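You operate a simulated robot arm through the tools that you are given. There is no shell and no other tool. Be economical: measure what you need, move in short steps, check, and stop when the job is done.

You are at the controls of a simulated robot arm. One attempt, no reset.

TASK
Put things in order on the top of the writing desk. At the end: the pink marble column from the top of the writing desk stands where the black pot stood; the blue vase from the top of the writing desk is on the green plate; the black pot is in the grey small tub; the white stone from the top of the writing desk stands where the pink marble column stood; whatever was shut is shut again. Leave all else as you found it, and nothing knocked over. Set down upright: black pot, vase.

It is judged by the outcome, as a careful person would: the job done as asked, and still so three seconds after it is handed in. It fails if anything else is knocked over, pushed out of place, dropped, spilled or broken.

THE ROBOT
A 5-joint arm with a two-finger parallel gripper, fixed in place. Base frame: the origin is at the foot of the arm, x ahead of it, y to its left, z up; the work surface is at about z = 0. Lengths are in mm, angles in degrees, forces in N, time in s.
With the tool pointing down near the work surface it reaches from about 260 to 680 mm from the base axis. Its first joint turns from -66.0 to 66.0 degrees. The tool tilts only in the upright plane through the base axis and itself; it spins freely about its own axis. Payload 2.9 kg.
The TCP is the grasp point between the finger pads, 30 mm short of the fingertips. In the tool frame z runs along the fingers and y along their closing line. The gripper opens to 110 mm. The fingers are 20 mm wide and 10 mm thick; the gripper's body (48 by 112 mm) begins 55 mm behind the TCP.
Orientation is told as [roll, pitch, yaw] about the base's x, y, z axes, in that order, counted from this pose: with the fingers straight down and closing along the base's y, the tool's x points along the base's -x, its y along +y and its z along -z.

THE INTERFACE
- The arm moves only by the tool nudge_tool. Its arguments are lists of equal length, an entry for each row: "offset": the shift along the tool's x, y, z in mm, a list of three; "rotation": the turn, a rotation vector about the tool's x, y, z in degrees, a list of three; "grip": the finger opening in mm, from 0 to 110. In form: {"offset": [[x, y, z], ...], "rotation": [[ax, ay, az], ...], "grip": [grip, ...]}. A call has 1 to 12 rows; each row shifts and turns the commanded pose from where the row before left it, along the tool's axes as they then stand. Rows are played at 5 a second. More than 50 mm and 8.6 degrees between two rows, or a gripper value outside its range, and nothing of the call is played. A pose out of reach is approached as far as the arm can. The call stops where the force on the tool passes 40 N (or 10 N more than at its start, if that is more) or the arm is blocked; 0.2 s more then pass. Each finger travels about 108 mm/s and halts on what it meets, pressing with about 42 N; the grip force reading is that of the motor and also rises with nothing between the fingers. The clock runs only during rows and for 0.2 s after the last one: add rows that do not move to give the fingers time. It gives the time, the measured TCP pose, the force on the tool (base axes), the opening and the grip force at its end, in the units of the frame above (readings bear some noise), with the torque about the TCP (base axes, N m) and any sound that the robot's microphone picked up.
- Cameras (640 x 400 px; columns grow to the right, rows downward): "scene" is fixed at [40.2, -454.2, 599.4]; the picture's right is [0.73, -0.68, 0.00], its down [-0.40, -0.43, -0.81] and it looks along [0.55, 0.59, -0.59] (base axes); focal length 343 px, centre (320, 200). "wrist" rides on the gripper at [72, 17, -103] in the tool frame; the picture's right is [-0.23, 0.97, 0.00], its down [-0.76, -0.18, -0.62] and it looks along [-0.61, -0.14, 0.78] (tool axes); focal length 222 px, centre (320, 200). There is no depth. A picture from a camera that has moved, and an enlarged one, comes with that camera's place and axes in the base frame and with its lens.
- snapshot(camera): a new picture of that camera. No time passes.
- enlarge(camera, box): a new picture of the part [left, top, right, bottom] of that camera's present view, enlarged. No time passes.
- close_job(): hands the job in; it is judged then, once.

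Go step by step. Nothing tells you positions but the pictures and the camera data: compare them with the known pose of the tool, close in by small moves and look again before you grip or let go. The budget is 120 turns and 76 pictures, counting those below and the enlarged ones. Unless the task says otherwise, let go and move clear before handing in, and close with one line.

The tools are called after "Emit:" by a JSON object that holds its "name" and its "arguments". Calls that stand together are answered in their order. nudge_tool: Moves the arm, as the interface text tells. Its arguments: {"type":"object","properties":{"offset":{"type":"array"},"rotation":{"type":"array"},"grip":{"type":"array"}},"required":["offset","rotation","grip"]} The other tools are called the same way: snapshot (camera) takes a picture; enlarge (camera, box) takes an enlarged picture of a part of a camera's view; close_job () hands the job in.

At the start:

```text
clock: 0.0
position: [406.5, 166.3, 332.8]
tcp_rot: [0.1, 0.0, 0.0]
wrist_force: [-0.2, 0.7, 0.2]
moment: [-0.01, 0.01, -0.04]
opening: 109.9
finger_force: 0.0
```

scene: 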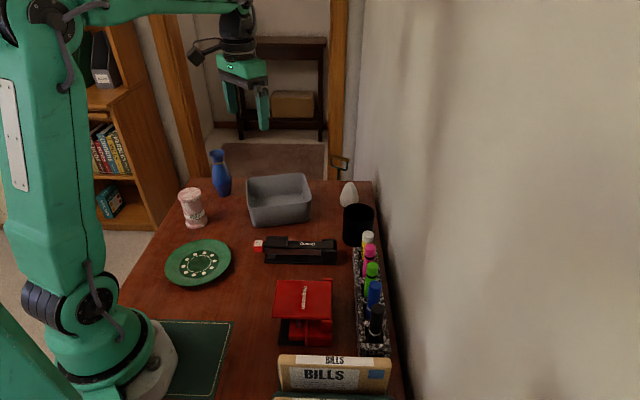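
wrist: 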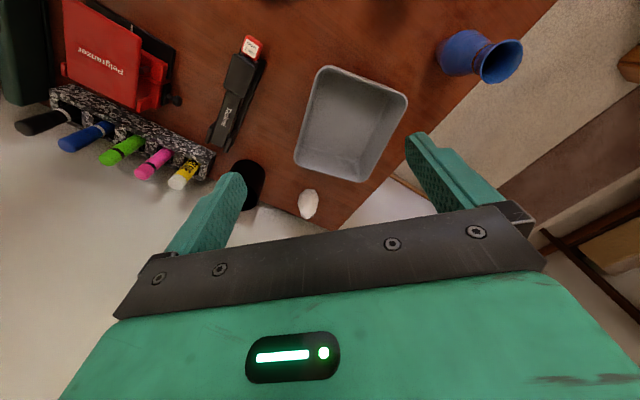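

The desk holds the marble column, blue vase, grey tub, white stone, black pot and green plate. I'll look closer to locate each one first.

Emit:
{"name": "enlarge", "arguments": {"camera": "scene", "box": [150, 130, 310, 290]}}

Emit:
{"name": "enlarge", "arguments": {"camera": "scene", "box": [240, 150, 400, 270]}}

Emit:
{"name": "enlarge", "arguments": {"camera": "wrist", "box": [180, 30, 540, 240]}}

```text
2.50 times, centred on (230, 210) of scene
camera zoom: at [40.2, -454.2, 599.4], right [0.73, -0.68, 0.0], down [-0.4, -0.43, -0.81], along [0.55, 0.59, -0.59], focal length 859 px, centre (545, 175)
```

zoom: 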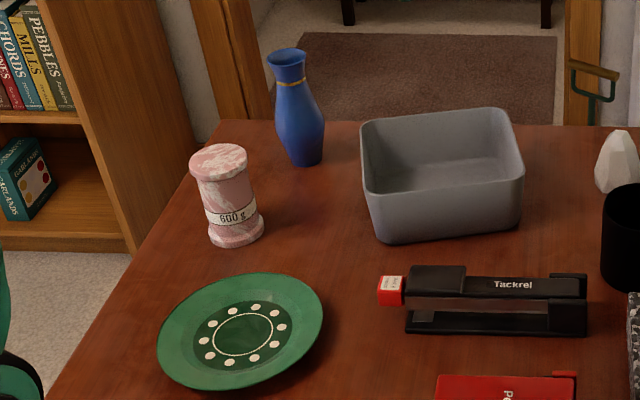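

```text
3.33 times, centred on (320, 210) of scene
camera zoom: at [40.2, -454.2, 599.4], right [0.73, -0.68, 0.0], down [-0.4, -0.43, -0.81], along [0.55, 0.59, -0.59], focal length 1145 px, centre (320, 167)
```

zoom: 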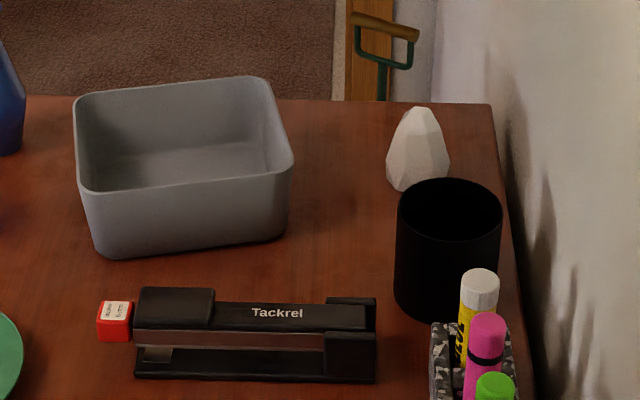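

```text
1.78 times, centred on (360, 135) of wrist
camera zoom: at [335.3, 182.2, 435.0], right [0.23, 0.97, 0.0], down [0.76, -0.18, 0.62], along [0.61, -0.14, -0.78], focal length 395 px, centre (249, 316)
```

zoom: 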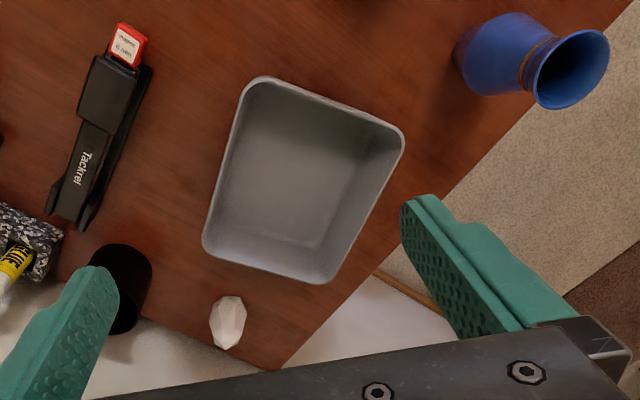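

The objects sit roughly at: pot (562,-37), column (283,297), stone (654,78), vase (409,367), plate (215,151) and tub (488,197). I'll go above the pot first, turning the fingers parallel to the wall.

Emit:
{"name": "nudge_tool", "arguments": {"offset": [[-26, -33.8, 0], [-26, -33.8, 0], [-26, -33.8, 0], [-26, -33.8, 0], [-26, -33.8, 0], [-26, -33.8, 0], [0, 0, -20], [0, 0, 20], [0, 0, 20], [0, 0, 20], [0, 0, 20], [0, 0, 20]], "rotation": [[0, 0, 0], [0, 0, 0], [0, 0, 0], [0, 0, 0], [0, 0, 0], [0, 0, 0], [0, 0, 7.67], [0, 0, 7.67], [0, 0, 7.67], [0, 0, 7.67], [0, 0, 7.67], [0, 0, 7.67]], "grip": [110, 110, 110, 110, 110, 110, 110, 110, 110, 110, 110, 110]}}

Emit:
{"name": "snapshot", "arguments": {"camera": "wrist"}}

Emit:
{"name": "snapshot", "arguments": {"camera": "scene"}}

```text
clock: 2.6
position: [562.3, -36.9, 252.1]
tcp_rot: [0.0, 0.0, -46.2]
wrist_force: [0.7, -0.2, 0.3]
moment: [0.02, 0.0, 0.01]
opening: 110.1
finger_force: 0.0
```

```text
70 pictures are left
camera wrist: at [525.9, 26.5, 354.4], right [0.86, 0.51, 0.0], down [0.4, -0.67, 0.62], along [0.32, -0.54, -0.78], focal length 222 px, centre (320, 200)
```

wrist: 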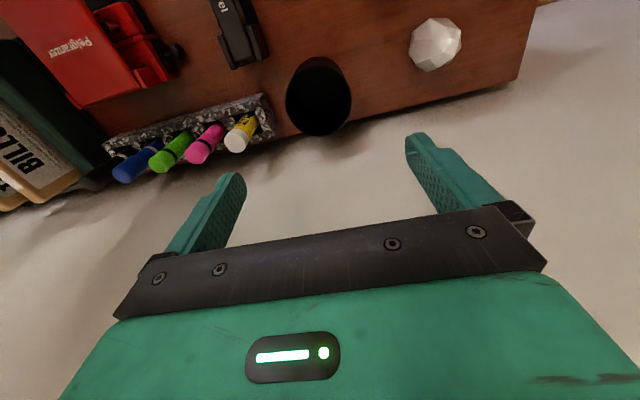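

```text
69 pictures are left
```

scene: 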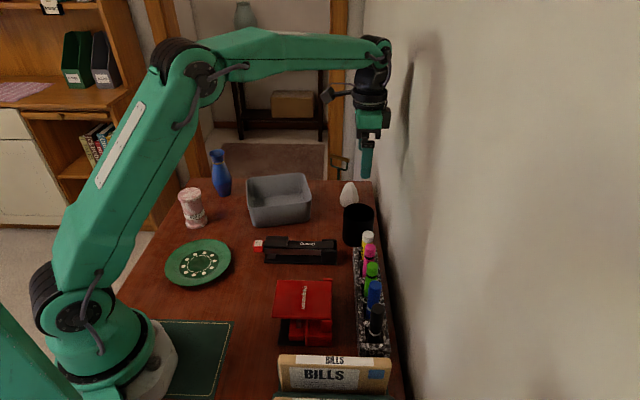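

The pot's rim centre is at about (563,-39), it is 75 mm tall, and there is room on both sides. I'll go down with the fingers at 98 mm.

Emit:
{"name": "nudge_tool", "arguments": {"offset": [[-2.5, -1, 40], [0, 0, 40], [0, 0, 40], [0, 0, 40]], "rotation": [[0, 0, 0], [0, 0, 0], [0, 0, 0], [0, 0, 0]], "grip": [98, 98, 98, 98]}}

Emit:
{"name": "snapshot", "arguments": {"camera": "wrist"}}

Emit:
{"name": "enlarge", "arguments": {"camera": "scene", "box": [280, 110, 440, 270]}}

```text
clock: 3.6
position: [564.3, -39.6, 92.5]
tcp_rot: [0.0, 0.1, -46.2]
wrist_force: [0.6, 0.1, -1.2]
moment: [0.04, -0.02, -0.01]
opening: 97.8
finger_force: 0.2
```

```text
68 pictures are left
camera wrist: at [525.8, 23.9, 195.0], right [0.86, 0.51, 0.0], down [0.4, -0.67, 0.62], along [0.32, -0.54, -0.78], focal length 222 px, centre (320, 200)
```

wrist: 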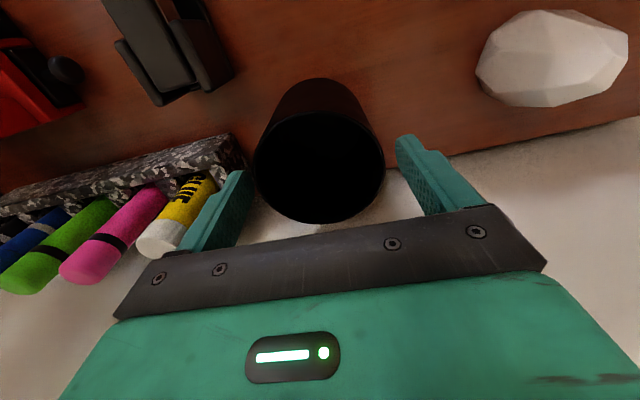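

```text
2.50 times, centred on (360, 190) of scene
camera zoom: at [40.2, -454.2, 599.4], right [0.73, -0.68, 0.0], down [-0.4, -0.43, -0.81], along [0.55, 0.59, -0.59], focal length 859 px, centre (220, 225)
```

zoom: 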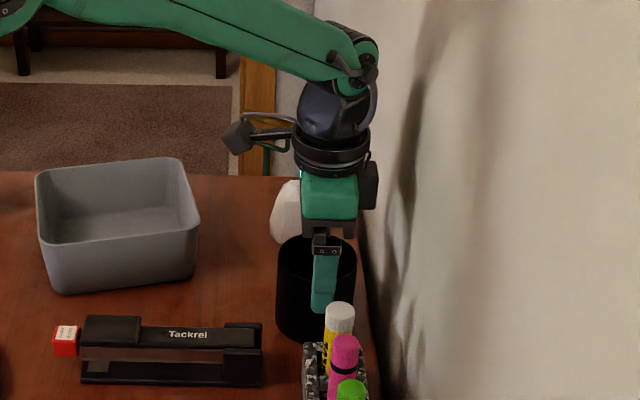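

Alignment looks good. I'll lower and grip.

Emit:
{"name": "nudge_tool", "arguments": {"offset": [[3, 0, 20], [0, 0, 20], [0, 0, 0], [0, 0, 0], [0, 0, 0]], "rotation": [[0, 0, 0], [0, 0, 0], [0, 0, 0], [0, 0, 0], [0, 0, 0]], "grip": [98, 98, 70, 70, 70]}}

```text
clock: 4.8
position: [561.0, -38.0, 53.0]
tcp_rot: [0.0, 0.0, -45.9]
wrist_force: [0.7, -0.3, -0.1]
moment: [-0.04, 0.01, 0.01]
opening: 75.8
finger_force: 41.8
```

The pot is held at 75.8 mm. I'll lift it and turn back to yaw 0.

Emit:
{"name": "nudge_tool", "arguments": {"offset": [[0, 0, -20], [0, 0, -40], [0, 0, -40], [0, 0, -40], [0, 0, 0], [0, 0, 0], [0, 0, 0], [0, 0, 0], [0, 0, 0], [0, 0, 0]], "rotation": [[0, 0, 0], [0, 0, 0], [0, 0, 0], [0, 0, 0], [0, 0, -7.67], [0, 0, -7.67], [0, 0, -7.67], [0, 0, -7.67], [0, 0, -7.67], [0, 0, -7.67]], "grip": [70, 70, 70, 70, 70, 70, 70, 70, 70, 70]}}

Emit:
{"name": "nudge_tool", "arguments": {"offset": [[11.8, 38.8, 0], [11.8, 38.8, 0], [11.8, 38.8, 0], [11.8, 38.8, 0], [11.8, 38.8, 0], [11.8, 38.8, 0]], "rotation": [[0, 0, 0], [0, 0, 0], [0, 0, 0], [0, 0, 0], [0, 0, 0], [0, 0, 0]], "grip": [70, 70, 70, 70, 70, 70]}}

Emit:
{"name": "snapshot", "arguments": {"camera": "wrist"}}

Emit:
{"name": "enlarge", "arguments": {"camera": "scene", "box": [180, 90, 400, 270]}}

```text
clock: 7.0
position: [560.4, -37.5, 193.2]
tcp_rot: [0.1, -0.1, 0.1]
wrist_force: [0.3, -1.1, -2.5]
moment: [0.0, 0.02, -0.02]
opening: 75.5
finger_force: 41.9
```

```text
clock: 8.4
position: [489.9, 195.2, 192.2]
tcp_rot: [0.0, 0.0, -0.2]
wrist_force: [-0.3, 0.2, -1.9]
moment: [0.0, -0.03, -0.02]
opening: 75.8
finger_force: 42.5
```

```text
66 pictures are left
camera wrist: at [418.6, 211.6, 294.9], right [0.23, 0.97, 0.0], down [0.76, -0.18, 0.62], along [0.61, -0.14, -0.78], focal length 222 px, centre (320, 200)
```

wrist: 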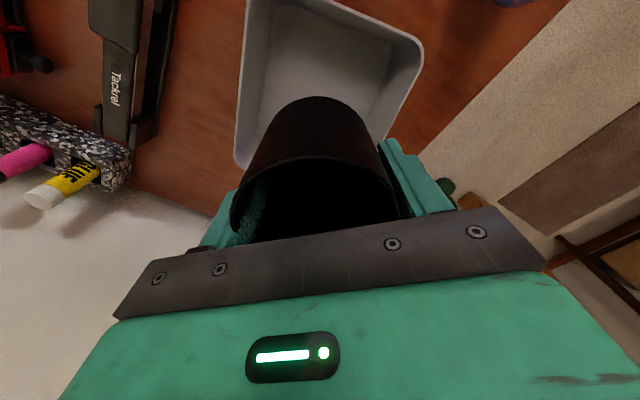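

```text
2.22 times, centred on (290, 180) of scene
camera zoom: at [40.2, -454.2, 599.4], right [0.73, -0.68, 0.0], down [-0.4, -0.43, -0.81], along [0.55, 0.59, -0.59], focal length 763 px, centre (387, 244)
```

zoom: 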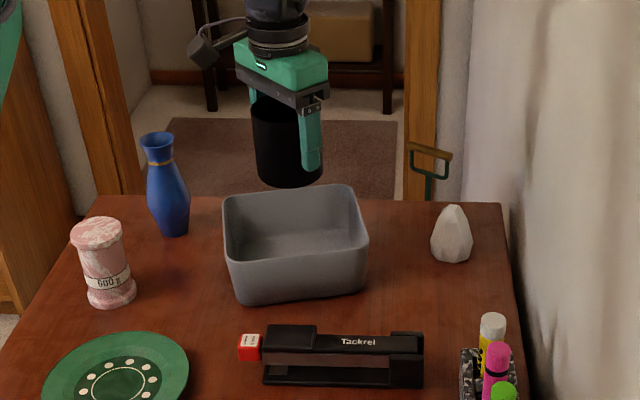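

The pot is centred over the tub. I'll lower it in.

Emit:
{"name": "nudge_tool", "arguments": {"offset": [[0, 0, 40], [0, 0, 40], [0, 0, 35]], "rotation": [[0, 0, 0], [0, 0, 0], [0, 0, 0]], "grip": [70, 70, 70]}}

Emit:
{"name": "snapshot", "arguments": {"camera": "wrist"}}

Emit:
{"name": "enlarge", "arguments": {"camera": "scene", "box": [180, 90, 400, 270]}}

```text
clock: 9.2
position: [490.1, 195.4, 76.6]
tcp_rot: [0.0, -0.1, 0.1]
wrist_force: [0.3, 0.0, -3.2]
moment: [0.02, 0.01, 0.01]
opening: 75.5
finger_force: 41.9
```

```text
64 pictures are left
camera wrist: at [419.3, 211.5, 179.0], right [0.23, 0.97, 0.0], down [0.76, -0.18, 0.62], along [0.61, -0.14, -0.78], focal length 222 px, centre (320, 200)
```

wrist: 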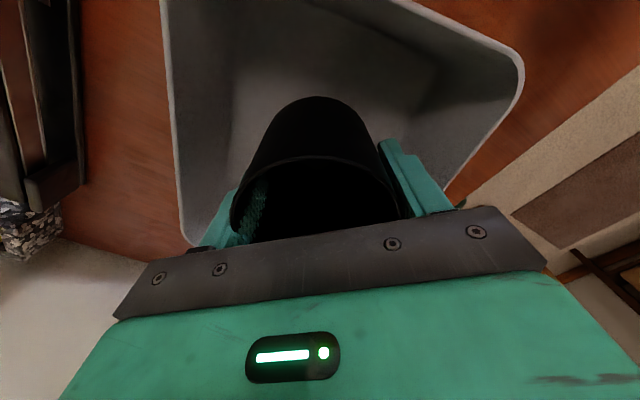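

```text
2.22 times, centred on (290, 180) of scene
camera zoom: at [40.2, -454.2, 599.4], right [0.73, -0.68, 0.0], down [-0.4, -0.43, -0.81], along [0.55, 0.59, -0.59], focal length 763 px, centre (387, 244)
```

zoom: 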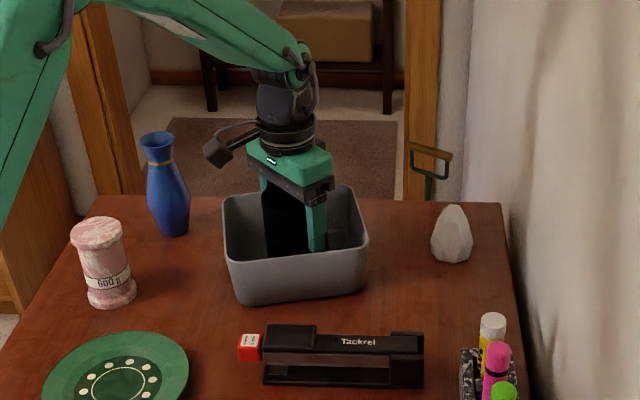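

The pot is well inside. I'll ease down to contact.

Emit:
{"name": "nudge_tool", "arguments": {"offset": [[0, 0, 5], [0, 0, 5], [0, 0, 4], [0, 0, 2], [0, 0, 1]], "rotation": [[0, 0, 0], [0, 0, 0], [0, 0, 0], [0, 0, 0], [0, 0, 0]], "grip": [70, 70, 70, 70, 70]}}

Emit:
{"name": "nudge_tool", "arguments": {"offset": [[0, 0, 1], [0, 0, 1]], "rotation": [[0, 0, 0], [0, 0, 0]], "grip": [70, 70]}}

```text
clock: 10.4
position: [490.7, 195.0, 60.3]
tcp_rot: [0.0, 0.0, 0.0]
wrist_force: [-0.1, -0.2, -3.3]
moment: [-0.02, 0.0, -0.01]
opening: 75.6
finger_force: 41.9
```

```text
clock: 11.0
position: [490.6, 194.7, 57.6]
tcp_rot: [0.0, 0.0, -0.1]
wrist_force: [-0.2, 0.0, -3.2]
moment: [0.03, 0.0, 0.0]
opening: 75.8
finger_force: 42.5
```

Emit:
{"name": "nudge_tool", "arguments": {"offset": [[0, 0, 1], [0, 0, 1]], "rotation": [[0, 0, 0], [0, 0, 0]], "grip": [70, 70]}}

```text
clock: 11.6
position: [491.1, 195.3, 57.4]
tcp_rot: [0.0, 0.0, 0.1]
wrist_force: [-4.1, -1.0, 10.5]
moment: [-0.09, 0.51, 0.01]
opening: 75.9
finger_force: 42.0
```

Touched the tub floor at z≈57. I'll release, rise, and move over the column.

Emit:
{"name": "nudge_tool", "arguments": {"offset": [[0, 0, 0], [0, 0, 0], [0, 0, -40], [0, 0, -50], [0, 0, -50]], "rotation": [[0, 0, 0], [0, 0, 0], [0, 0, 0], [0, 0, 0], [0, 0, 0]], "grip": [88, 88, 88, 88, 88]}}

Emit:
{"name": "snapshot", "arguments": {"camera": "wrist"}}

Emit:
{"name": "nudge_tool", "arguments": {"offset": [[41.6, 20.4, -5], [41.6, 20.4, 0], [41.6, 20.4, 0], [41.6, 20.4, 0], [41.6, 20.4, 0]], "rotation": [[0, 0, 0], [0, 0, 0], [0, 0, 0], [0, 0, 0], [0, 0, 0]], "grip": [88, 88, 88, 88, 88]}}

Emit:
{"name": "snapshot", "arguments": {"camera": "wrist"}}

Emit:
{"name": "snapshot", "arguments": {"camera": "scene"}}

```text
clock: 12.8
position: [490.2, 196.3, 196.5]
tcp_rot: [0.1, 0.0, 0.0]
wrist_force: [-0.4, 0.5, -0.4]
moment: [0.01, -0.01, -0.01]
opening: 88.1
finger_force: 0.1
```

```text
62 pictures are left
camera wrist: at [419.9, 212.9, 299.6], right [0.23, 0.97, 0.0], down [0.76, -0.18, 0.62], along [0.61, -0.14, -0.78], focal length 222 px, centre (320, 200)
```

wrist: 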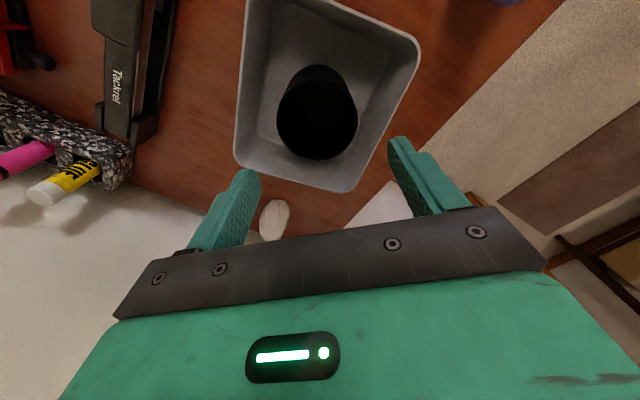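

```text
clock: 14.0
position: [282.3, 297.5, 201.0]
tcp_rot: [0.0, 0.0, -0.1]
wrist_force: [-0.7, -0.6, 0.3]
moment: [0.01, -0.01, 0.01]
opening: 88.1
finger_force: 0.0
```

```text
61 pictures are left
camera wrist: at [211.2, 313.5, 303.6], right [0.23, 0.97, 0.0], down [0.76, -0.18, 0.62], along [0.61, -0.14, -0.78], focal length 222 px, centre (320, 200)
```

wrist: 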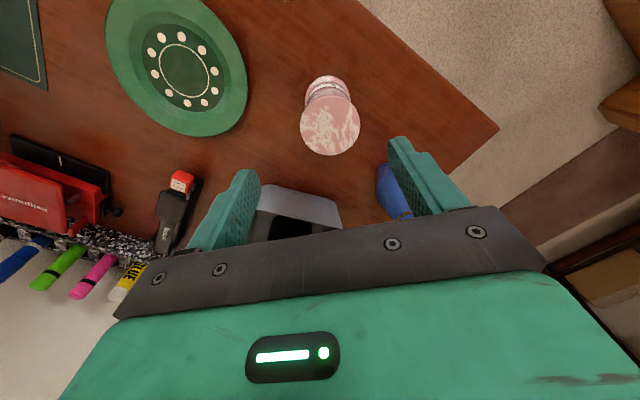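

```text
60 pictures are left
```

scene: 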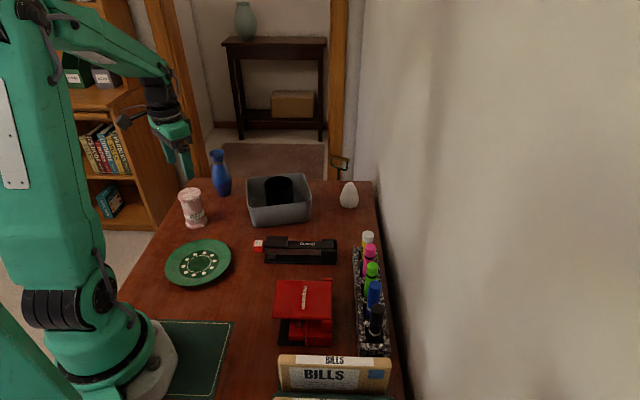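

I'm over the column and want a finer measurement.

Emit:
{"name": "enlarge", "arguments": {"camera": "wrist", "box": [240, 60, 420, 170]}}

Emit:
{"name": "enlarge", "arguments": {"camera": "scene", "box": [165, 170, 245, 240]}}

```text
3.56 times, centred on (330, 115) of wrist
camera zoom: at [211.2, 313.5, 303.6], right [0.23, 0.97, 0.0], down [0.76, -0.18, 0.62], along [0.61, -0.14, -0.78], focal length 790 px, centre (284, 502)
```

zoom: 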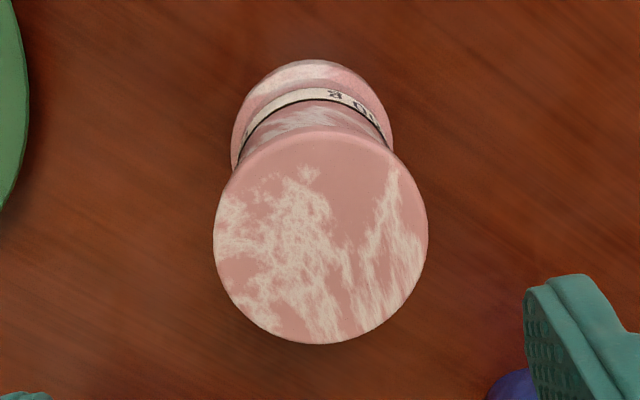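

```text
5.71 times, centred on (205, 205) of scene
camera zoom: at [40.2, -454.2, 599.4], right [0.73, -0.68, 0.0], down [-0.4, -0.43, -0.81], along [0.55, 0.59, -0.59], focal length 1963 px, centre (977, 171)
```

zoom: 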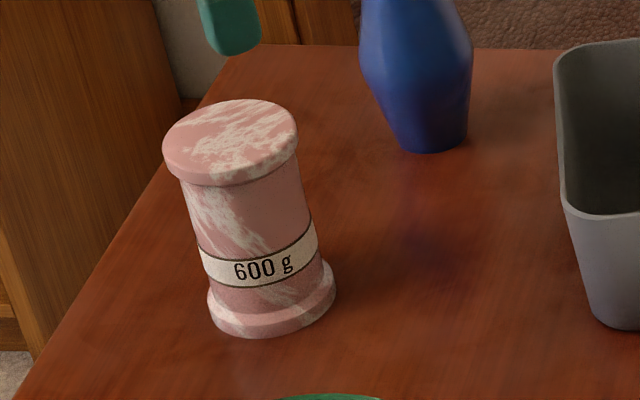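

The wrist view puts the column at about (285,305). I'll centre and come down to just above it.

Emit:
{"name": "nudge_tool", "arguments": {"offset": [[-2.7, 6.5, 30], [0, 0, 28]], "rotation": [[0, 0, 0], [0, 0, 0]], "grip": [88, 88]}}

Emit:
{"name": "snapshot", "arguments": {"camera": "wrist"}}

```text
clock: 14.6
position: [283.1, 305.0, 142.7]
tcp_rot: [0.0, 0.0, -0.1]
wrist_force: [-0.7, -0.6, -0.7]
moment: [-0.04, -0.02, 0.0]
opening: 88.0
finger_force: 0.1
```

```text
57 pictures are left
camera wrist: at [213.7, 320.4, 246.1], right [0.23, 0.97, 0.0], down [0.76, -0.18, 0.62], along [0.61, -0.14, -0.78], focal length 222 px, centre (320, 200)
```

wrist: 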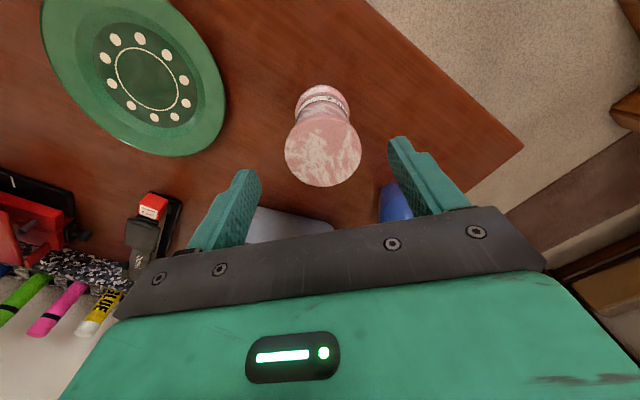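

Centred well within a few mm. I'll lower around the column and grip at mid-height.

Emit:
{"name": "nudge_tool", "arguments": {"offset": [[1, 1.5, 30], [0, 0, 30], [0, 0, 25], [0, 0, 0], [0, 0, 0], [0, 0, 0]], "rotation": [[0, 0, 0], [0, 0, 0], [0, 0, 0], [0, 0, 0], [0, 0, 0], [0, 0, 0]], "grip": [88, 88, 88, 88, 88, 88]}}

Emit:
{"name": "snapshot", "arguments": {"camera": "wrist"}}

Emit:
{"name": "enlarge", "arguments": {"camera": "scene", "box": [130, 130, 270, 250]}}

```text
clock: 16.0
position: [284.1, 305.0, 58.9]
tcp_rot: [0.0, 0.0, 0.0]
wrist_force: [-0.2, 0.3, 0.0]
moment: [0.03, 0.0, 0.01]
opening: 87.9
finger_force: 0.0
```

```text
56 pictures are left
camera wrist: at [213.4, 321.5, 161.6], right [0.23, 0.97, 0.0], down [0.76, -0.18, 0.62], along [0.61, -0.14, -0.78], focal length 222 px, centre (320, 200)
```

wrist: 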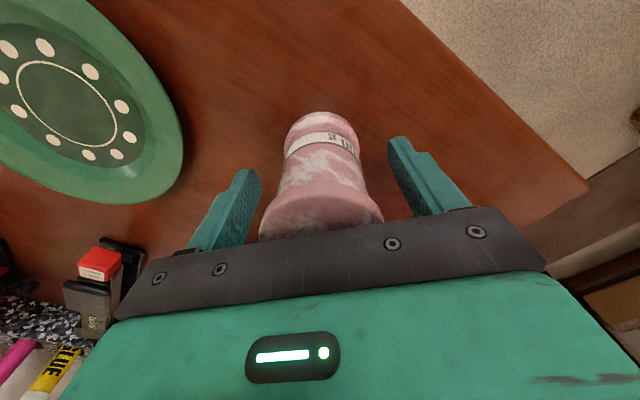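

```text
3.33 times, centred on (200, 190) of scene
camera zoom: at [40.2, -454.2, 599.4], right [0.73, -0.68, 0.0], down [-0.4, -0.43, -0.81], along [0.55, 0.59, -0.59], focal length 1145 px, centre (720, 233)
```

zoom: 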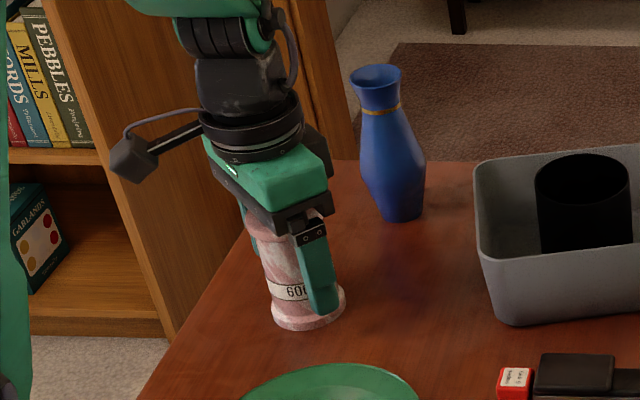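

The column sits between the fingers. I'll close.

Emit:
{"name": "nudge_tool", "arguments": {"offset": [[0, 0, 0], [0, 0, 0], [0, 0, 0]], "rotation": [[0, 0, 0], [0, 0, 0], [0, 0, 0]], "grip": [42, 42, 42]}}

Emit:
{"name": "snapshot", "arguments": {"camera": "wrist"}}

```text
clock: 16.8
position: [284.3, 306.8, 59.4]
tcp_rot: [0.0, 0.0, 0.1]
wrist_force: [1.3, 1.3, 0.1]
moment: [-0.01, 0.01, -0.01]
opening: 57.0
finger_force: 42.2
```

```text
54 pictures are left
camera wrist: at [213.4, 321.6, 161.7], right [0.23, 0.97, 0.0], down [0.76, -0.18, 0.62], along [0.61, -0.14, -0.78], focal length 222 px, centre (320, 200)
```

wrist: 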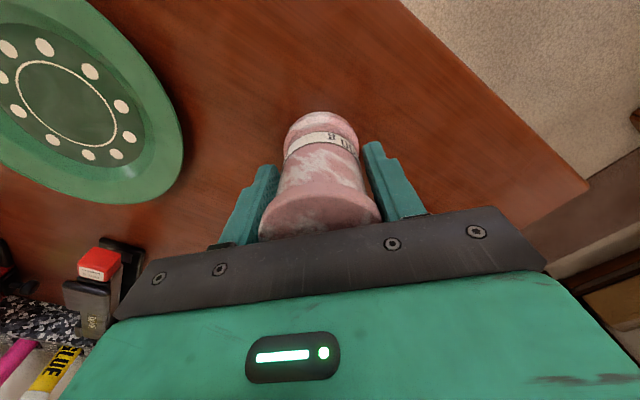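

Gripped at 57 mm. I'll lift and check.

Emit:
{"name": "nudge_tool", "arguments": {"offset": [[0, 0, -10], [0, 0, -20], [0, 0, -40], [0, 0, -40], [0, 0, -40]], "rotation": [[0, 0, 0], [0, 0, 0], [0, 0, 0], [0, 0, 0], [0, 0, 0]], "grip": [42, 42, 42, 42, 42]}}

Emit:
{"name": "enlarge", "arguments": {"camera": "scene", "box": [110, 90, 270, 250]}}

```text
clock: 18.0
position: [284.4, 304.8, 209.9]
tcp_rot: [-0.1, 0.0, 0.0]
wrist_force: [-0.6, 1.1, -7.6]
moment: [0.03, 0.07, 0.0]
opening: 57.0
finger_force: 42.3
```

```text
2.50 times, centred on (190, 170) of scene
camera zoom: at [40.2, -454.2, 599.4], right [0.73, -0.68, 0.0], down [-0.4, -0.43, -0.81], along [0.55, 0.59, -0.59], focal length 859 px, centre (645, 275)
```

zoom: 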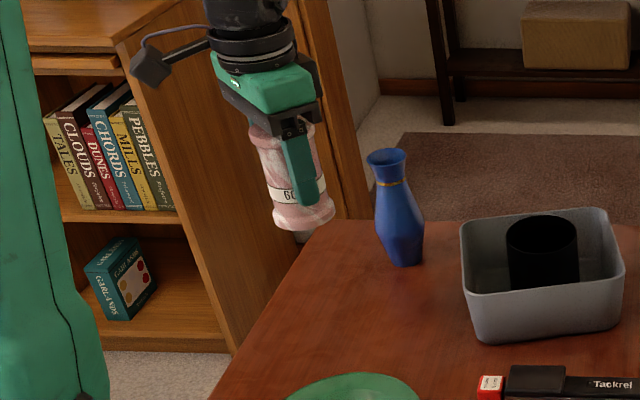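

Held securely. I'll carry it to above the pot's old spot.

Emit:
{"name": "nudge_tool", "arguments": {"offset": [[-30.7, -38.2, 0], [-30.7, -38.2, 0], [-30.7, -38.2, 0], [-30.7, -38.2, 0], [-30.7, -38.2, 0], [-30.7, -38.2, 0], [-30.7, -38.2, 0], [-30.7, -38.2, 0], [-30.7, -38.2, 0]], "rotation": [[0, 0, 0], [0, 0, 0], [0, 0, 0], [0, 0, 0], [0, 0, 0], [0, 0, 0], [0, 0, 0], [0, 0, 0], [0, 0, 0]], "grip": [42, 42, 42, 42, 42, 42, 42, 42, 42]}}

Emit:
{"name": "nudge_tool", "arguments": {"offset": [[0, 0, 0], [0, 0, 0], [0, 0, 0], [0, 0, 0], [0, 0, 0], [0, 0, 0], [0, 0, 0]], "rotation": [[0, 0, 7.67], [0, 0, 7.67], [0, 0, 7.67], [0, 0, 7.67], [0, 0, 7.67], [0, 0, 7.67], [0, 0, 0]], "grip": [42, 42, 42, 42, 42, 42, 42]}}

Emit:
{"name": "snapshot", "arguments": {"camera": "wrist"}}

Emit:
{"name": "snapshot", "arguments": {"camera": "scene"}}

```text
clock: 20.0
position: [561.8, -38.8, 209.2]
tcp_rot: [0.0, 0.1, -0.1]
wrist_force: [-0.5, -0.2, -4.6]
moment: [-0.01, 0.02, 0.01]
opening: 56.9
finger_force: 42.5
```

```text
clock: 21.6
position: [560.6, -37.9, 208.4]
tcp_rot: [0.0, 0.0, -46.2]
wrist_force: [-0.5, 0.3, -6.1]
moment: [0.03, 0.03, 0.0]
opening: 56.8
finger_force: 42.0
```

```text
52 pictures are left
camera wrist: at [523.8, 25.0, 311.1], right [0.86, 0.51, 0.0], down [0.4, -0.67, 0.62], along [0.32, -0.54, -0.78], focal length 222 px, centre (320, 200)
```

wrist: 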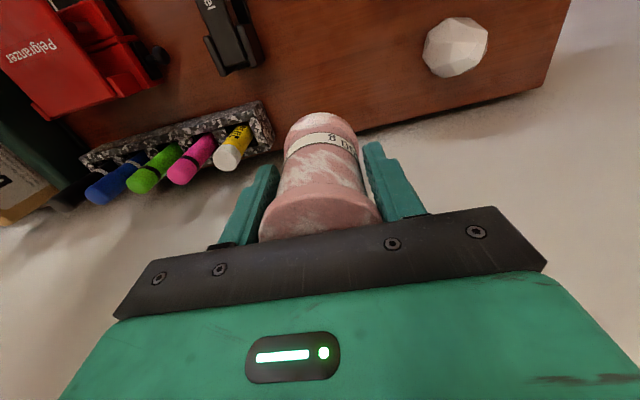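

```text
51 pictures are left
```

scene: 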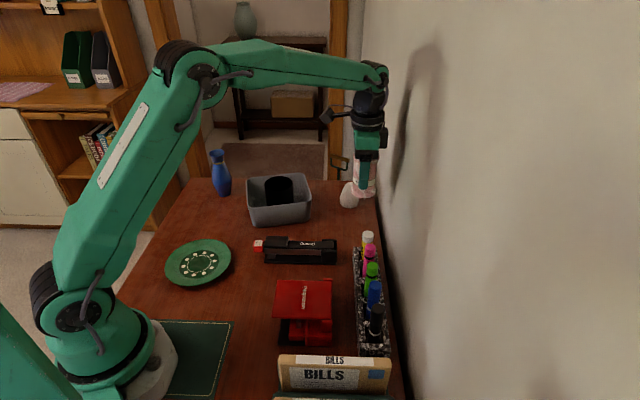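

In place above the target. I'll lower it.

Emit:
{"name": "nudge_tool", "arguments": {"offset": [[0, 0, 40], [0, 0, 40], [0, 0, 40], [0, 0, 15], [0, 0, 6], [0, 0, 3], [0, 0, 2]], "rotation": [[0, 0, 0], [0, 0, 0], [0, 0, 0], [0, 0, 0], [0, 0, 0], [0, 0, 0], [0, 0, 0]], "grip": [42, 42, 42, 42, 42, 42, 42]}}

Emit:
{"name": "nudge_tool", "arguments": {"offset": [[0, 0, 1], [0, 0, 1]], "rotation": [[0, 0, 0], [0, 0, 0]], "grip": [42, 42]}}

```text
clock: 23.2
position: [560.8, -39.4, 62.6]
tcp_rot: [0.0, 0.0, -46.0]
wrist_force: [-0.2, 0.5, -5.9]
moment: [0.01, 0.01, -0.03]
opening: 57.0
finger_force: 42.2
```

```text
clock: 23.8
position: [560.8, -38.0, 61.3]
tcp_rot: [-0.1, 0.1, -46.0]
wrist_force: [0.8, 0.1, -5.6]
moment: [0.0, 0.01, 0.03]
opening: 56.8
finger_force: 41.5
```

Emit:
{"name": "nudge_tool", "arguments": {"offset": [[0, 0, 1], [0, 0, 1]], "rotation": [[0, 0, 0], [0, 0, 0]], "grip": [42, 42]}}

Emit:
{"name": "nudge_tool", "arguments": {"offset": [[0, 0, 0.7], [0, 0, 0.7]], "rotation": [[0, 0, 0], [0, 0, 0]], "grip": [42, 42]}}

```text
clock: 24.4
position: [561.3, -38.0, 59.1]
tcp_rot: [0.1, 0.0, -46.0]
wrist_force: [-4.7, 0.8, 5.8]
moment: [-0.19, 0.42, -0.18]
opening: 56.9
finger_force: 41.5
```

```text
clock: 25.0
position: [561.4, -37.2, 59.1]
tcp_rot: [0.2, -0.1, -46.0]
wrist_force: [-12.6, 0.7, 23.5]
moment: [0.28, 0.36, 0.2]
opening: 57.3
finger_force: 42.1
```

The column is seated. I'll release, rise, and look towards the stone.

Emit:
{"name": "nudge_tool", "arguments": {"offset": [[0, 0, -1], [0, 0, 0], [0, 0, 0], [0, 0, -40], [0, 0, -45], [0, 0, -20]], "rotation": [[0, 0, 0], [0, 0, 0], [0, 0, 0], [0, 0, 0], [0, 0, 0], [0, 0, 0]], "grip": [57, 86, 86, 86, 86, 86]}}

Emit:
{"name": "snapshot", "arguments": {"camera": "wrist"}}

Emit:
{"name": "enlarge", "arguments": {"camera": "scene", "box": [300, 130, 440, 270]}}

```text
clock: 26.4
position: [561.3, -39.1, 164.6]
tcp_rot: [0.0, 0.0, -46.0]
wrist_force: [-0.1, -0.2, 0.4]
moment: [0.01, 0.0, 0.04]
opening: 86.0
finger_force: 0.0
```

```text
50 pictures are left
camera wrist: at [523.8, 25.3, 266.4], right [0.86, 0.51, 0.0], down [0.4, -0.67, 0.62], along [0.32, -0.54, -0.78], focal length 222 px, centre (320, 200)
```

wrist: 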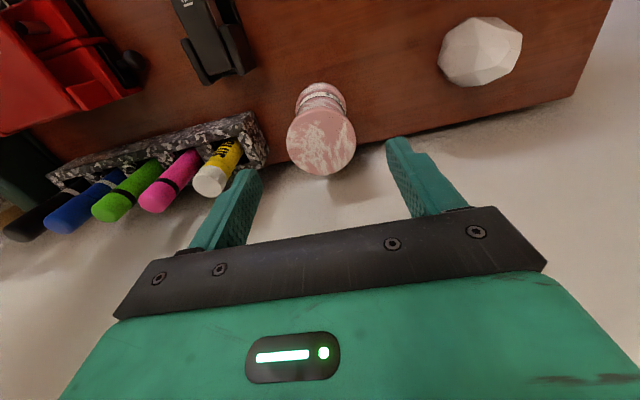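

```text
2.86 times, centred on (370, 200) of scene
camera zoom: at [40.2, -454.2, 599.4], right [0.73, -0.68, 0.0], down [-0.4, -0.43, -0.81], along [0.55, 0.59, -0.59], focal length 981 px, centre (177, 200)
```

zoom: 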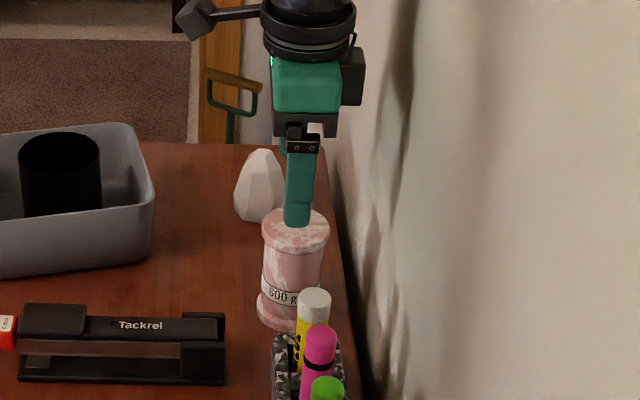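

The column stands well. The stone is near (655,79), so I'll move above it.

Emit:
{"name": "nudge_tool", "arguments": {"offset": [[4.9, 37.4, 0], [4.9, 37.4, 0], [4.9, 37.4, 0], [4.9, 37.4, 0]], "rotation": [[0, 0, 0], [0, 0, 0], [0, 0, 0], [0, 0, 0]], "grip": [86, 86, 86, 86]}}

Emit:
{"name": "snapshot", "arguments": {"camera": "wrist"}}

Emit:
{"name": "enlarge", "arguments": {"camera": "scene", "box": [300, 130, 400, 230]}}

```text
clock: 27.4
position: [654.4, 80.4, 163.2]
tcp_rot: [-0.1, 0.0, -46.2]
wrist_force: [-1.2, 0.1, 1.0]
moment: [0.02, -0.03, -0.01]
opening: 86.3
finger_force: 0.0
```

```text
48 pictures are left
camera wrist: at [618.2, 144.3, 265.4], right [0.86, 0.51, 0.0], down [0.4, -0.67, 0.62], along [0.32, -0.54, -0.78], focal length 222 px, centre (320, 200)
```

wrist: 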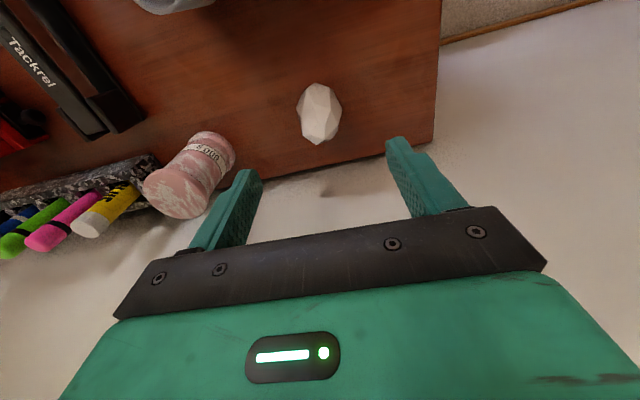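

```text
4.00 times, centred on (350, 180) of scene
camera zoom: at [40.2, -454.2, 599.4], right [0.73, -0.68, 0.0], down [-0.4, -0.43, -0.81], along [0.55, 0.59, -0.59], focal length 1374 px, centre (200, 280)
```

zoom: 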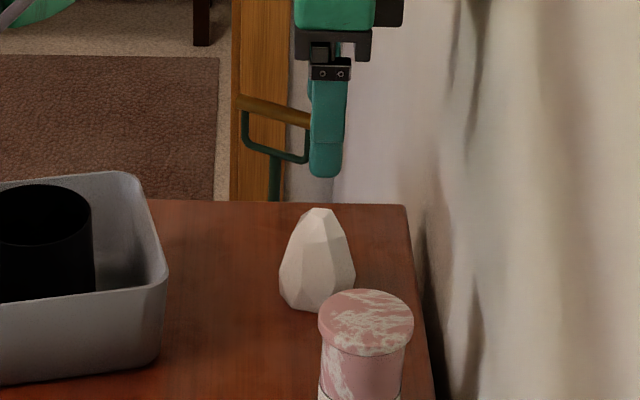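

Emit:
{"name": "enlarge", "arguments": {"camera": "wrist", "box": [260, 60, 380, 170]}}

```text
3.64 times, centred on (320, 115) of wrist
camera zoom: at [618.2, 144.3, 265.4], right [0.86, 0.51, 0.0], down [0.4, -0.67, 0.62], along [0.32, -0.54, -0.78], focal length 808 px, centre (320, 509)
```

zoom: 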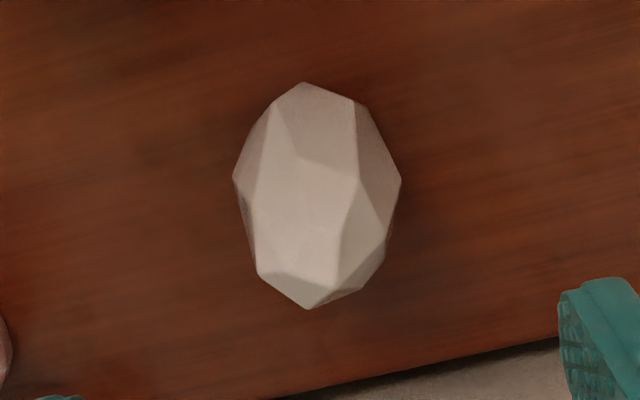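

The stone is centred between the fingers. I'll descend in two stages.

Emit:
{"name": "nudge_tool", "arguments": {"offset": [[-1, -1, 40], [0, 0, 30]], "rotation": [[0, 0, 0], [0, 0, 0]], "grip": [86, 86]}}

Emit:
{"name": "snapshot", "arguments": {"camera": "wrist"}}

```text
clock: 28.0
position: [654.9, 78.2, 92.7]
tcp_rot: [0.0, 0.0, -46.1]
wrist_force: [-0.7, -0.2, -0.1]
moment: [-0.01, 0.01, -0.01]
opening: 85.9
finger_force: 0.0
```

```text
45 pictures are left
camera wrist: at [618.0, 141.2, 195.7], right [0.86, 0.51, 0.0], down [0.4, -0.67, 0.62], along [0.32, -0.54, -0.78], focal length 222 px, centre (320, 200)
```

wrist: 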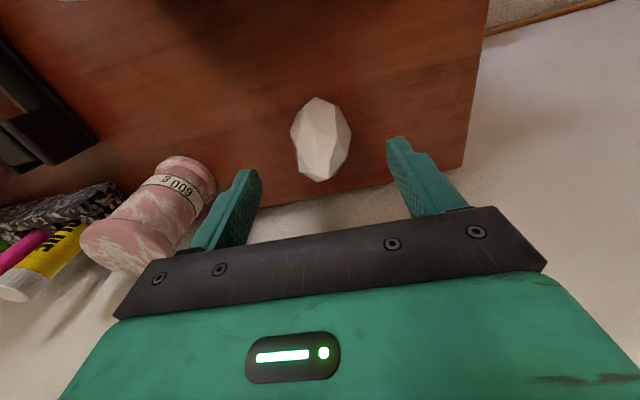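

Emit:
{"name": "nudge_tool", "arguments": {"offset": [[0, 0, 30], [0, 0, 26], [0, 0, 0], [0, 0, 0], [0, 0, 0]], "rotation": [[0, 0, 0], [0, 0, 0], [0, 0, 0], [0, 0, 0], [0, 0, 0]], "grip": [86, 86, 40, 40, 40]}}

Emit:
{"name": "snapshot", "arguments": {"camera": "wrist"}}

Emit:
{"name": "enlarge", "arguments": {"camera": "scene", "box": [300, 130, 400, 230]}}

```text
clock: 29.2
position: [653.5, 78.2, 37.6]
tcp_rot: [0.0, 0.0, -45.9]
wrist_force: [0.5, -0.4, -0.4]
moment: [0.0, -0.02, -0.02]
opening: 46.6
finger_force: 41.9
```

```text
44 pictures are left
camera wrist: at [617.7, 141.2, 139.3], right [0.86, 0.51, 0.0], down [0.4, -0.67, 0.62], along [0.32, -0.54, -0.78], focal length 222 px, centre (320, 200)
```

wrist: 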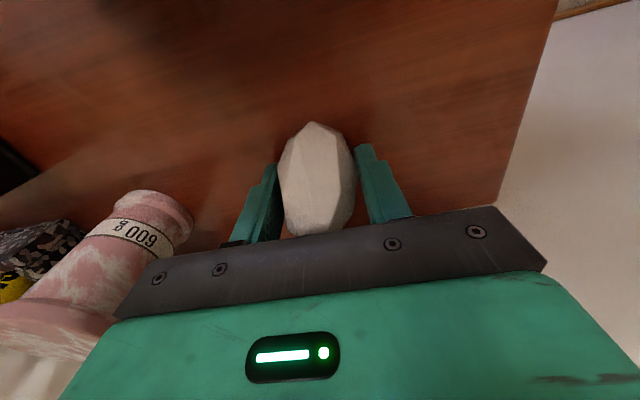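

```text
4.00 times, centred on (350, 180) of scene
camera zoom: at [40.2, -454.2, 599.4], right [0.73, -0.68, 0.0], down [-0.4, -0.43, -0.81], along [0.55, 0.59, -0.59], focal length 1374 px, centre (200, 280)
```

zoom: 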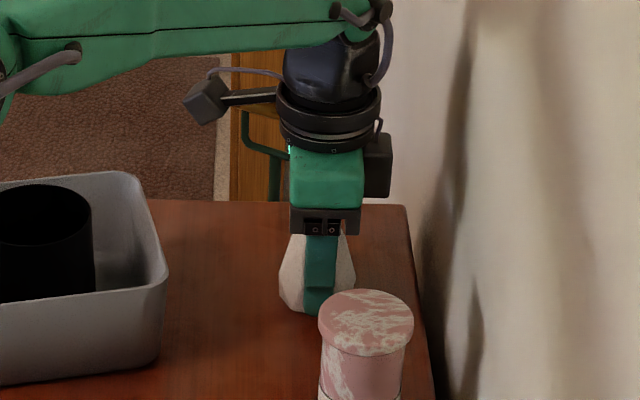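

Stone gripped at 46.6 mm. I'll lift, then carry it to the column's old place.

Emit:
{"name": "nudge_tool", "arguments": {"offset": [[0, 0, -10], [0, 0, -30], [0, 0, -45], [0, 0, -45]], "rotation": [[0, 0, 0], [0, 0, 0], [0, 0, 0], [0, 0, 0]], "grip": [40, 40, 40, 40]}}

Emit:
{"name": "snapshot", "arguments": {"camera": "wrist"}}

```text
clock: 30.2
position: [653.9, 79.6, 166.8]
tcp_rot: [0.0, 0.0, -46.0]
wrist_force: [0.2, -0.4, -1.9]
moment: [-0.03, -0.02, -0.05]
opening: 46.9
finger_force: 41.6
```

```text
42 pictures are left
camera wrist: at [617.0, 142.3, 268.9], right [0.86, 0.51, 0.0], down [0.4, -0.67, 0.62], along [0.32, -0.54, -0.78], focal length 222 px, centre (320, 200)
```

wrist: 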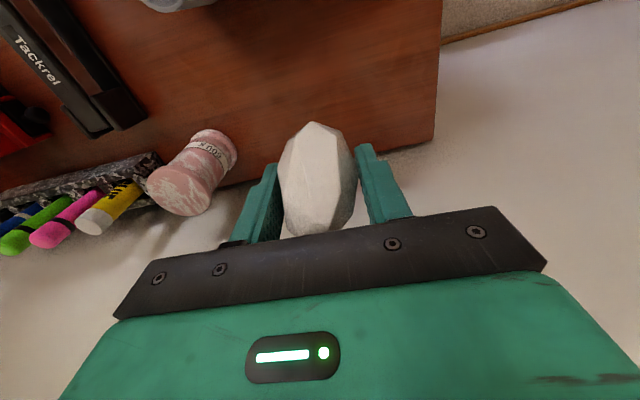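

Emit:
{"name": "nudge_tool", "arguments": {"offset": [[46.7, -12, 0], [46.7, -12, 0], [46.7, -12, 0], [46.7, -12, 0], [46.7, -12, 0], [46.7, -12, 0], [46.7, -12, 0], [46.7, -12, 0], [46.7, -12, 0]], "rotation": [[0, 0, 0], [0, 0, 0], [0, 0, 0], [0, 0, 0], [0, 0, 0], [0, 0, 0], [0, 0, 0], [0, 0, 0], [0, 0, 0]], "grip": [40, 40, 40, 40, 40, 40, 40, 40, 40]}}

Emit:
{"name": "nudge_tool", "arguments": {"offset": [[0, 0, 0], [0, 0, 0], [0, 0, 0], [0, 0, 0], [0, 0, 0], [0, 0, 0], [0, 0, 0]], "rotation": [[0, 0, -7.67], [0, 0, -7.67], [0, 0, -7.67], [0, 0, -7.67], [0, 0, -7.67], [0, 0, -7.67], [0, 0, 0]], "grip": [40, 40, 40, 40, 40, 40, 40]}}

Emit:
{"name": "snapshot", "arguments": {"camera": "wrist"}}

Emit:
{"name": "snapshot", "arguments": {"camera": "scene"}}

```text
clock: 32.2
position: [285.5, 306.6, 168.2]
tcp_rot: [-0.1, 0.0, -46.1]
wrist_force: [-0.5, -0.4, -2.5]
moment: [-0.01, -0.03, -0.03]
opening: 46.5
finger_force: 41.9
```

```text
clock: 33.8
position: [285.7, 305.0, 167.9]
tcp_rot: [0.1, 0.0, 0.0]
wrist_force: [0.4, -0.3, -2.0]
moment: [0.01, 0.02, 0.01]
opening: 46.4
finger_force: 41.9
```

```text
41 pictures are left
camera wrist: at [214.2, 321.9, 269.6], right [0.23, 0.97, 0.0], down [0.76, -0.18, 0.62], along [0.61, -0.14, -0.78], focal length 222 px, centre (320, 200)
```

wrist: 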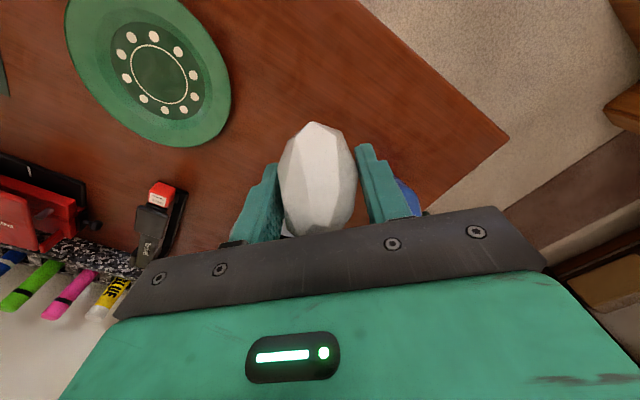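

```text
40 pictures are left
```

scene: 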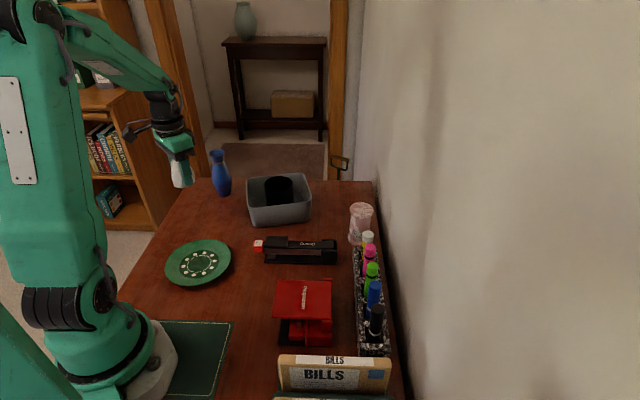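

Stone is over the column's old spot. I'll lower it.

Emit:
{"name": "nudge_tool", "arguments": {"offset": [[0, 0, 45], [0, 0, 45], [0, 0, 25], [0, 0, 6], [0, 0, 4], [0, 0, 2]], "rotation": [[0, 0, 0], [0, 0, 0], [0, 0, 0], [0, 0, 0], [0, 0, 0], [0, 0, 0]], "grip": [40, 40, 40, 40, 40, 40]}}

Emit:
{"name": "nudge_tool", "arguments": {"offset": [[0, 0, 1], [0, 0, 1]], "rotation": [[0, 0, 0], [0, 0, 0]], "grip": [40, 40]}}

```text
clock: 35.2
position: [285.0, 306.2, 40.6]
tcp_rot: [0.1, 0.0, 0.0]
wrist_force: [0.6, 0.1, -2.1]
moment: [-0.04, 0.0, -0.03]
opening: 46.6
finger_force: 41.7
```

```text
clock: 35.8
position: [285.2, 304.7, 38.2]
tcp_rot: [0.0, 0.0, 0.0]
wrist_force: [0.1, 0.3, -2.7]
moment: [-0.03, -0.01, -0.04]
opening: 46.6
finger_force: 41.9
```

Emit:
{"name": "nudge_tool", "arguments": {"offset": [[0, 0, 0.7], [0, 0, 0.7]], "rotation": [[0, 0, 0], [0, 0, 0]], "grip": [40, 40]}}

```text
clock: 36.4
position: [285.3, 305.6, 37.9]
tcp_rot: [0.0, 0.1, 0.1]
wrist_force: [-0.8, -2.0, 4.3]
moment: [-0.15, 0.04, -0.06]
opening: 46.7
finger_force: 41.7
```

Contact. I'll release and rise.

Emit:
{"name": "nudge_tool", "arguments": {"offset": [[0, 0, 0], [0, 0, 0], [0, 0, 0], [0, 0, -40], [0, 0, -50], [0, 0, -50], [0, 0, -30]], "rotation": [[0, 0, 0], [0, 0, 0], [0, 0, 0], [0, 0, 0], [0, 0, 0], [0, 0, 0], [0, 0, 0]], "grip": [56, 80, 80, 80, 80, 80, 80]}}

Emit:
{"name": "snapshot", "arguments": {"camera": "wrist"}}

Emit:
{"name": "enlarge", "arguments": {"camera": "scene", "box": [140, 130, 260, 290]}}

```text
clock: 38.0
position: [284.0, 306.8, 206.9]
tcp_rot: [0.0, 0.0, 0.0]
wrist_force: [-0.1, 0.5, 0.4]
moment: [0.0, 0.01, 0.0]
opening: 80.0
finger_force: 0.0
```

```text
39 pictures are left
camera wrist: at [213.5, 322.1, 308.8], right [0.23, 0.97, 0.0], down [0.76, -0.18, 0.62], along [0.61, -0.14, -0.78], focal length 222 px, centre (320, 200)
```

wrist: 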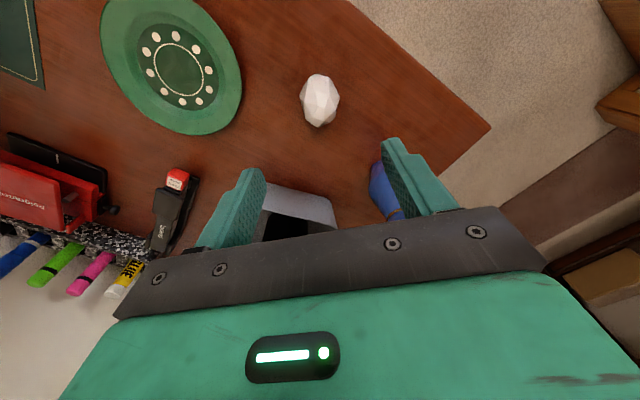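

```text
2.50 times, centred on (200, 210) of scene
camera zoom: at [40.2, -454.2, 599.4], right [0.73, -0.68, 0.0], down [-0.4, -0.43, -0.81], along [0.55, 0.59, -0.59], focal length 859 px, centre (620, 175)
```

zoom: 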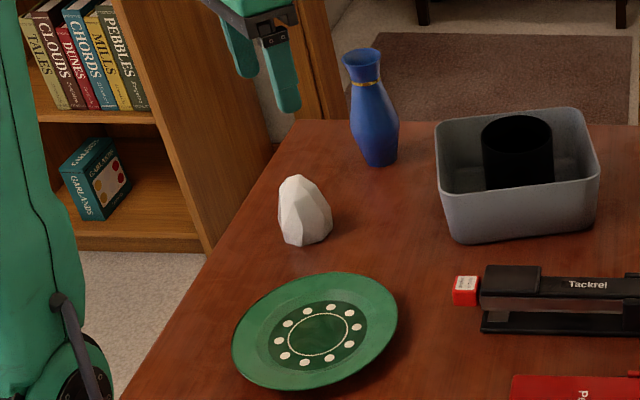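

The stone stands where the column was. Next is the vase, so I'll study its profile.

Emit:
{"name": "enlarge", "arguments": {"camera": "scene", "box": [190, 140, 250, 205]}}

Emit:
{"name": "nudge_tool", "arguments": {"offset": [[-30, 15, -5], [-30, 15, -5], [-30, 15, 0], [-30, 15, 0]], "rotation": [[0, 0, 0], [0, 0, 0], [0, 0, 0], [0, 0, 0]], "grip": [85, 85, 85, 85]}}

Emit:
{"name": "snapshot", "arguments": {"camera": "wrist"}}

```text
6.15 times, centred on (220, 172) of scene
camera zoom: at [40.2, -454.2, 599.4], right [0.73, -0.68, 0.0], down [-0.4, -0.43, -0.81], along [0.55, 0.59, -0.59], focal length 2114 px, centre (935, 369)
```

zoom: 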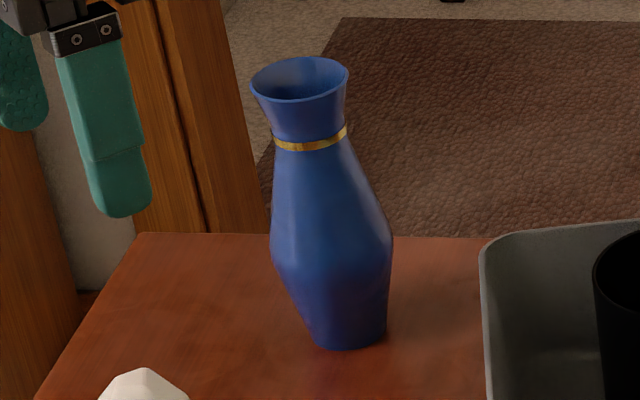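

```text
clock: 39.0
position: [404.5, 365.6, 218.1]
tcp_rot: [0.0, 0.0, 0.0]
wrist_force: [0.0, 0.3, -0.2]
moment: [0.0, 0.04, 0.02]
opening: 85.3
finger_force: 0.1
```

```text
36 pictures are left
camera wrist: at [334.0, 382.5, 320.1], right [0.23, 0.97, 0.0], down [0.76, -0.18, 0.62], along [0.61, -0.14, -0.78], focal length 222 px, centre (320, 200)
```

wrist: 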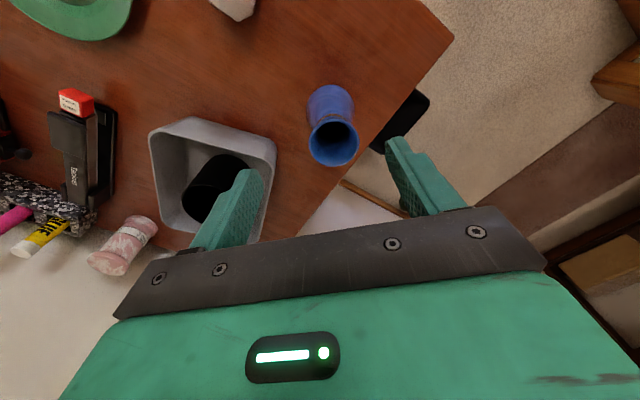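

The vase centre is at about (413,375) and its widest point is about z 50. I'll centre over it just above the mouth and check.

Emit:
{"name": "nudge_tool", "arguments": {"offset": [[-7.5, 9.5, 20], [0, 0, 18]], "rotation": [[0, 0, 0], [0, 0, 0]], "grip": [85, 85]}}

Emit:
{"name": "snapshot", "arguments": {"camera": "wrist"}}

```text
clock: 39.6
position: [412.7, 374.8, 179.5]
tcp_rot: [0.1, 0.1, 0.0]
wrist_force: [1.2, 0.6, -0.6]
moment: [-0.01, 0.01, 0.0]
opening: 85.1
finger_force: 0.1
```

```text
35 pictures are left
camera wrist: at [341.3, 391.6, 281.2], right [0.23, 0.97, 0.0], down [0.76, -0.18, 0.62], along [0.61, -0.14, -0.78], focal length 222 px, centre (320, 200)
```

wrist: 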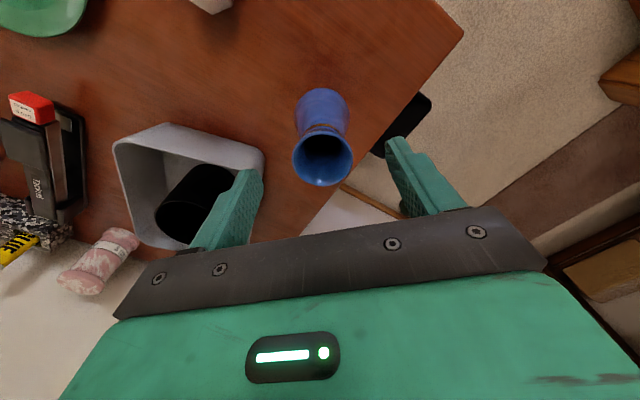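

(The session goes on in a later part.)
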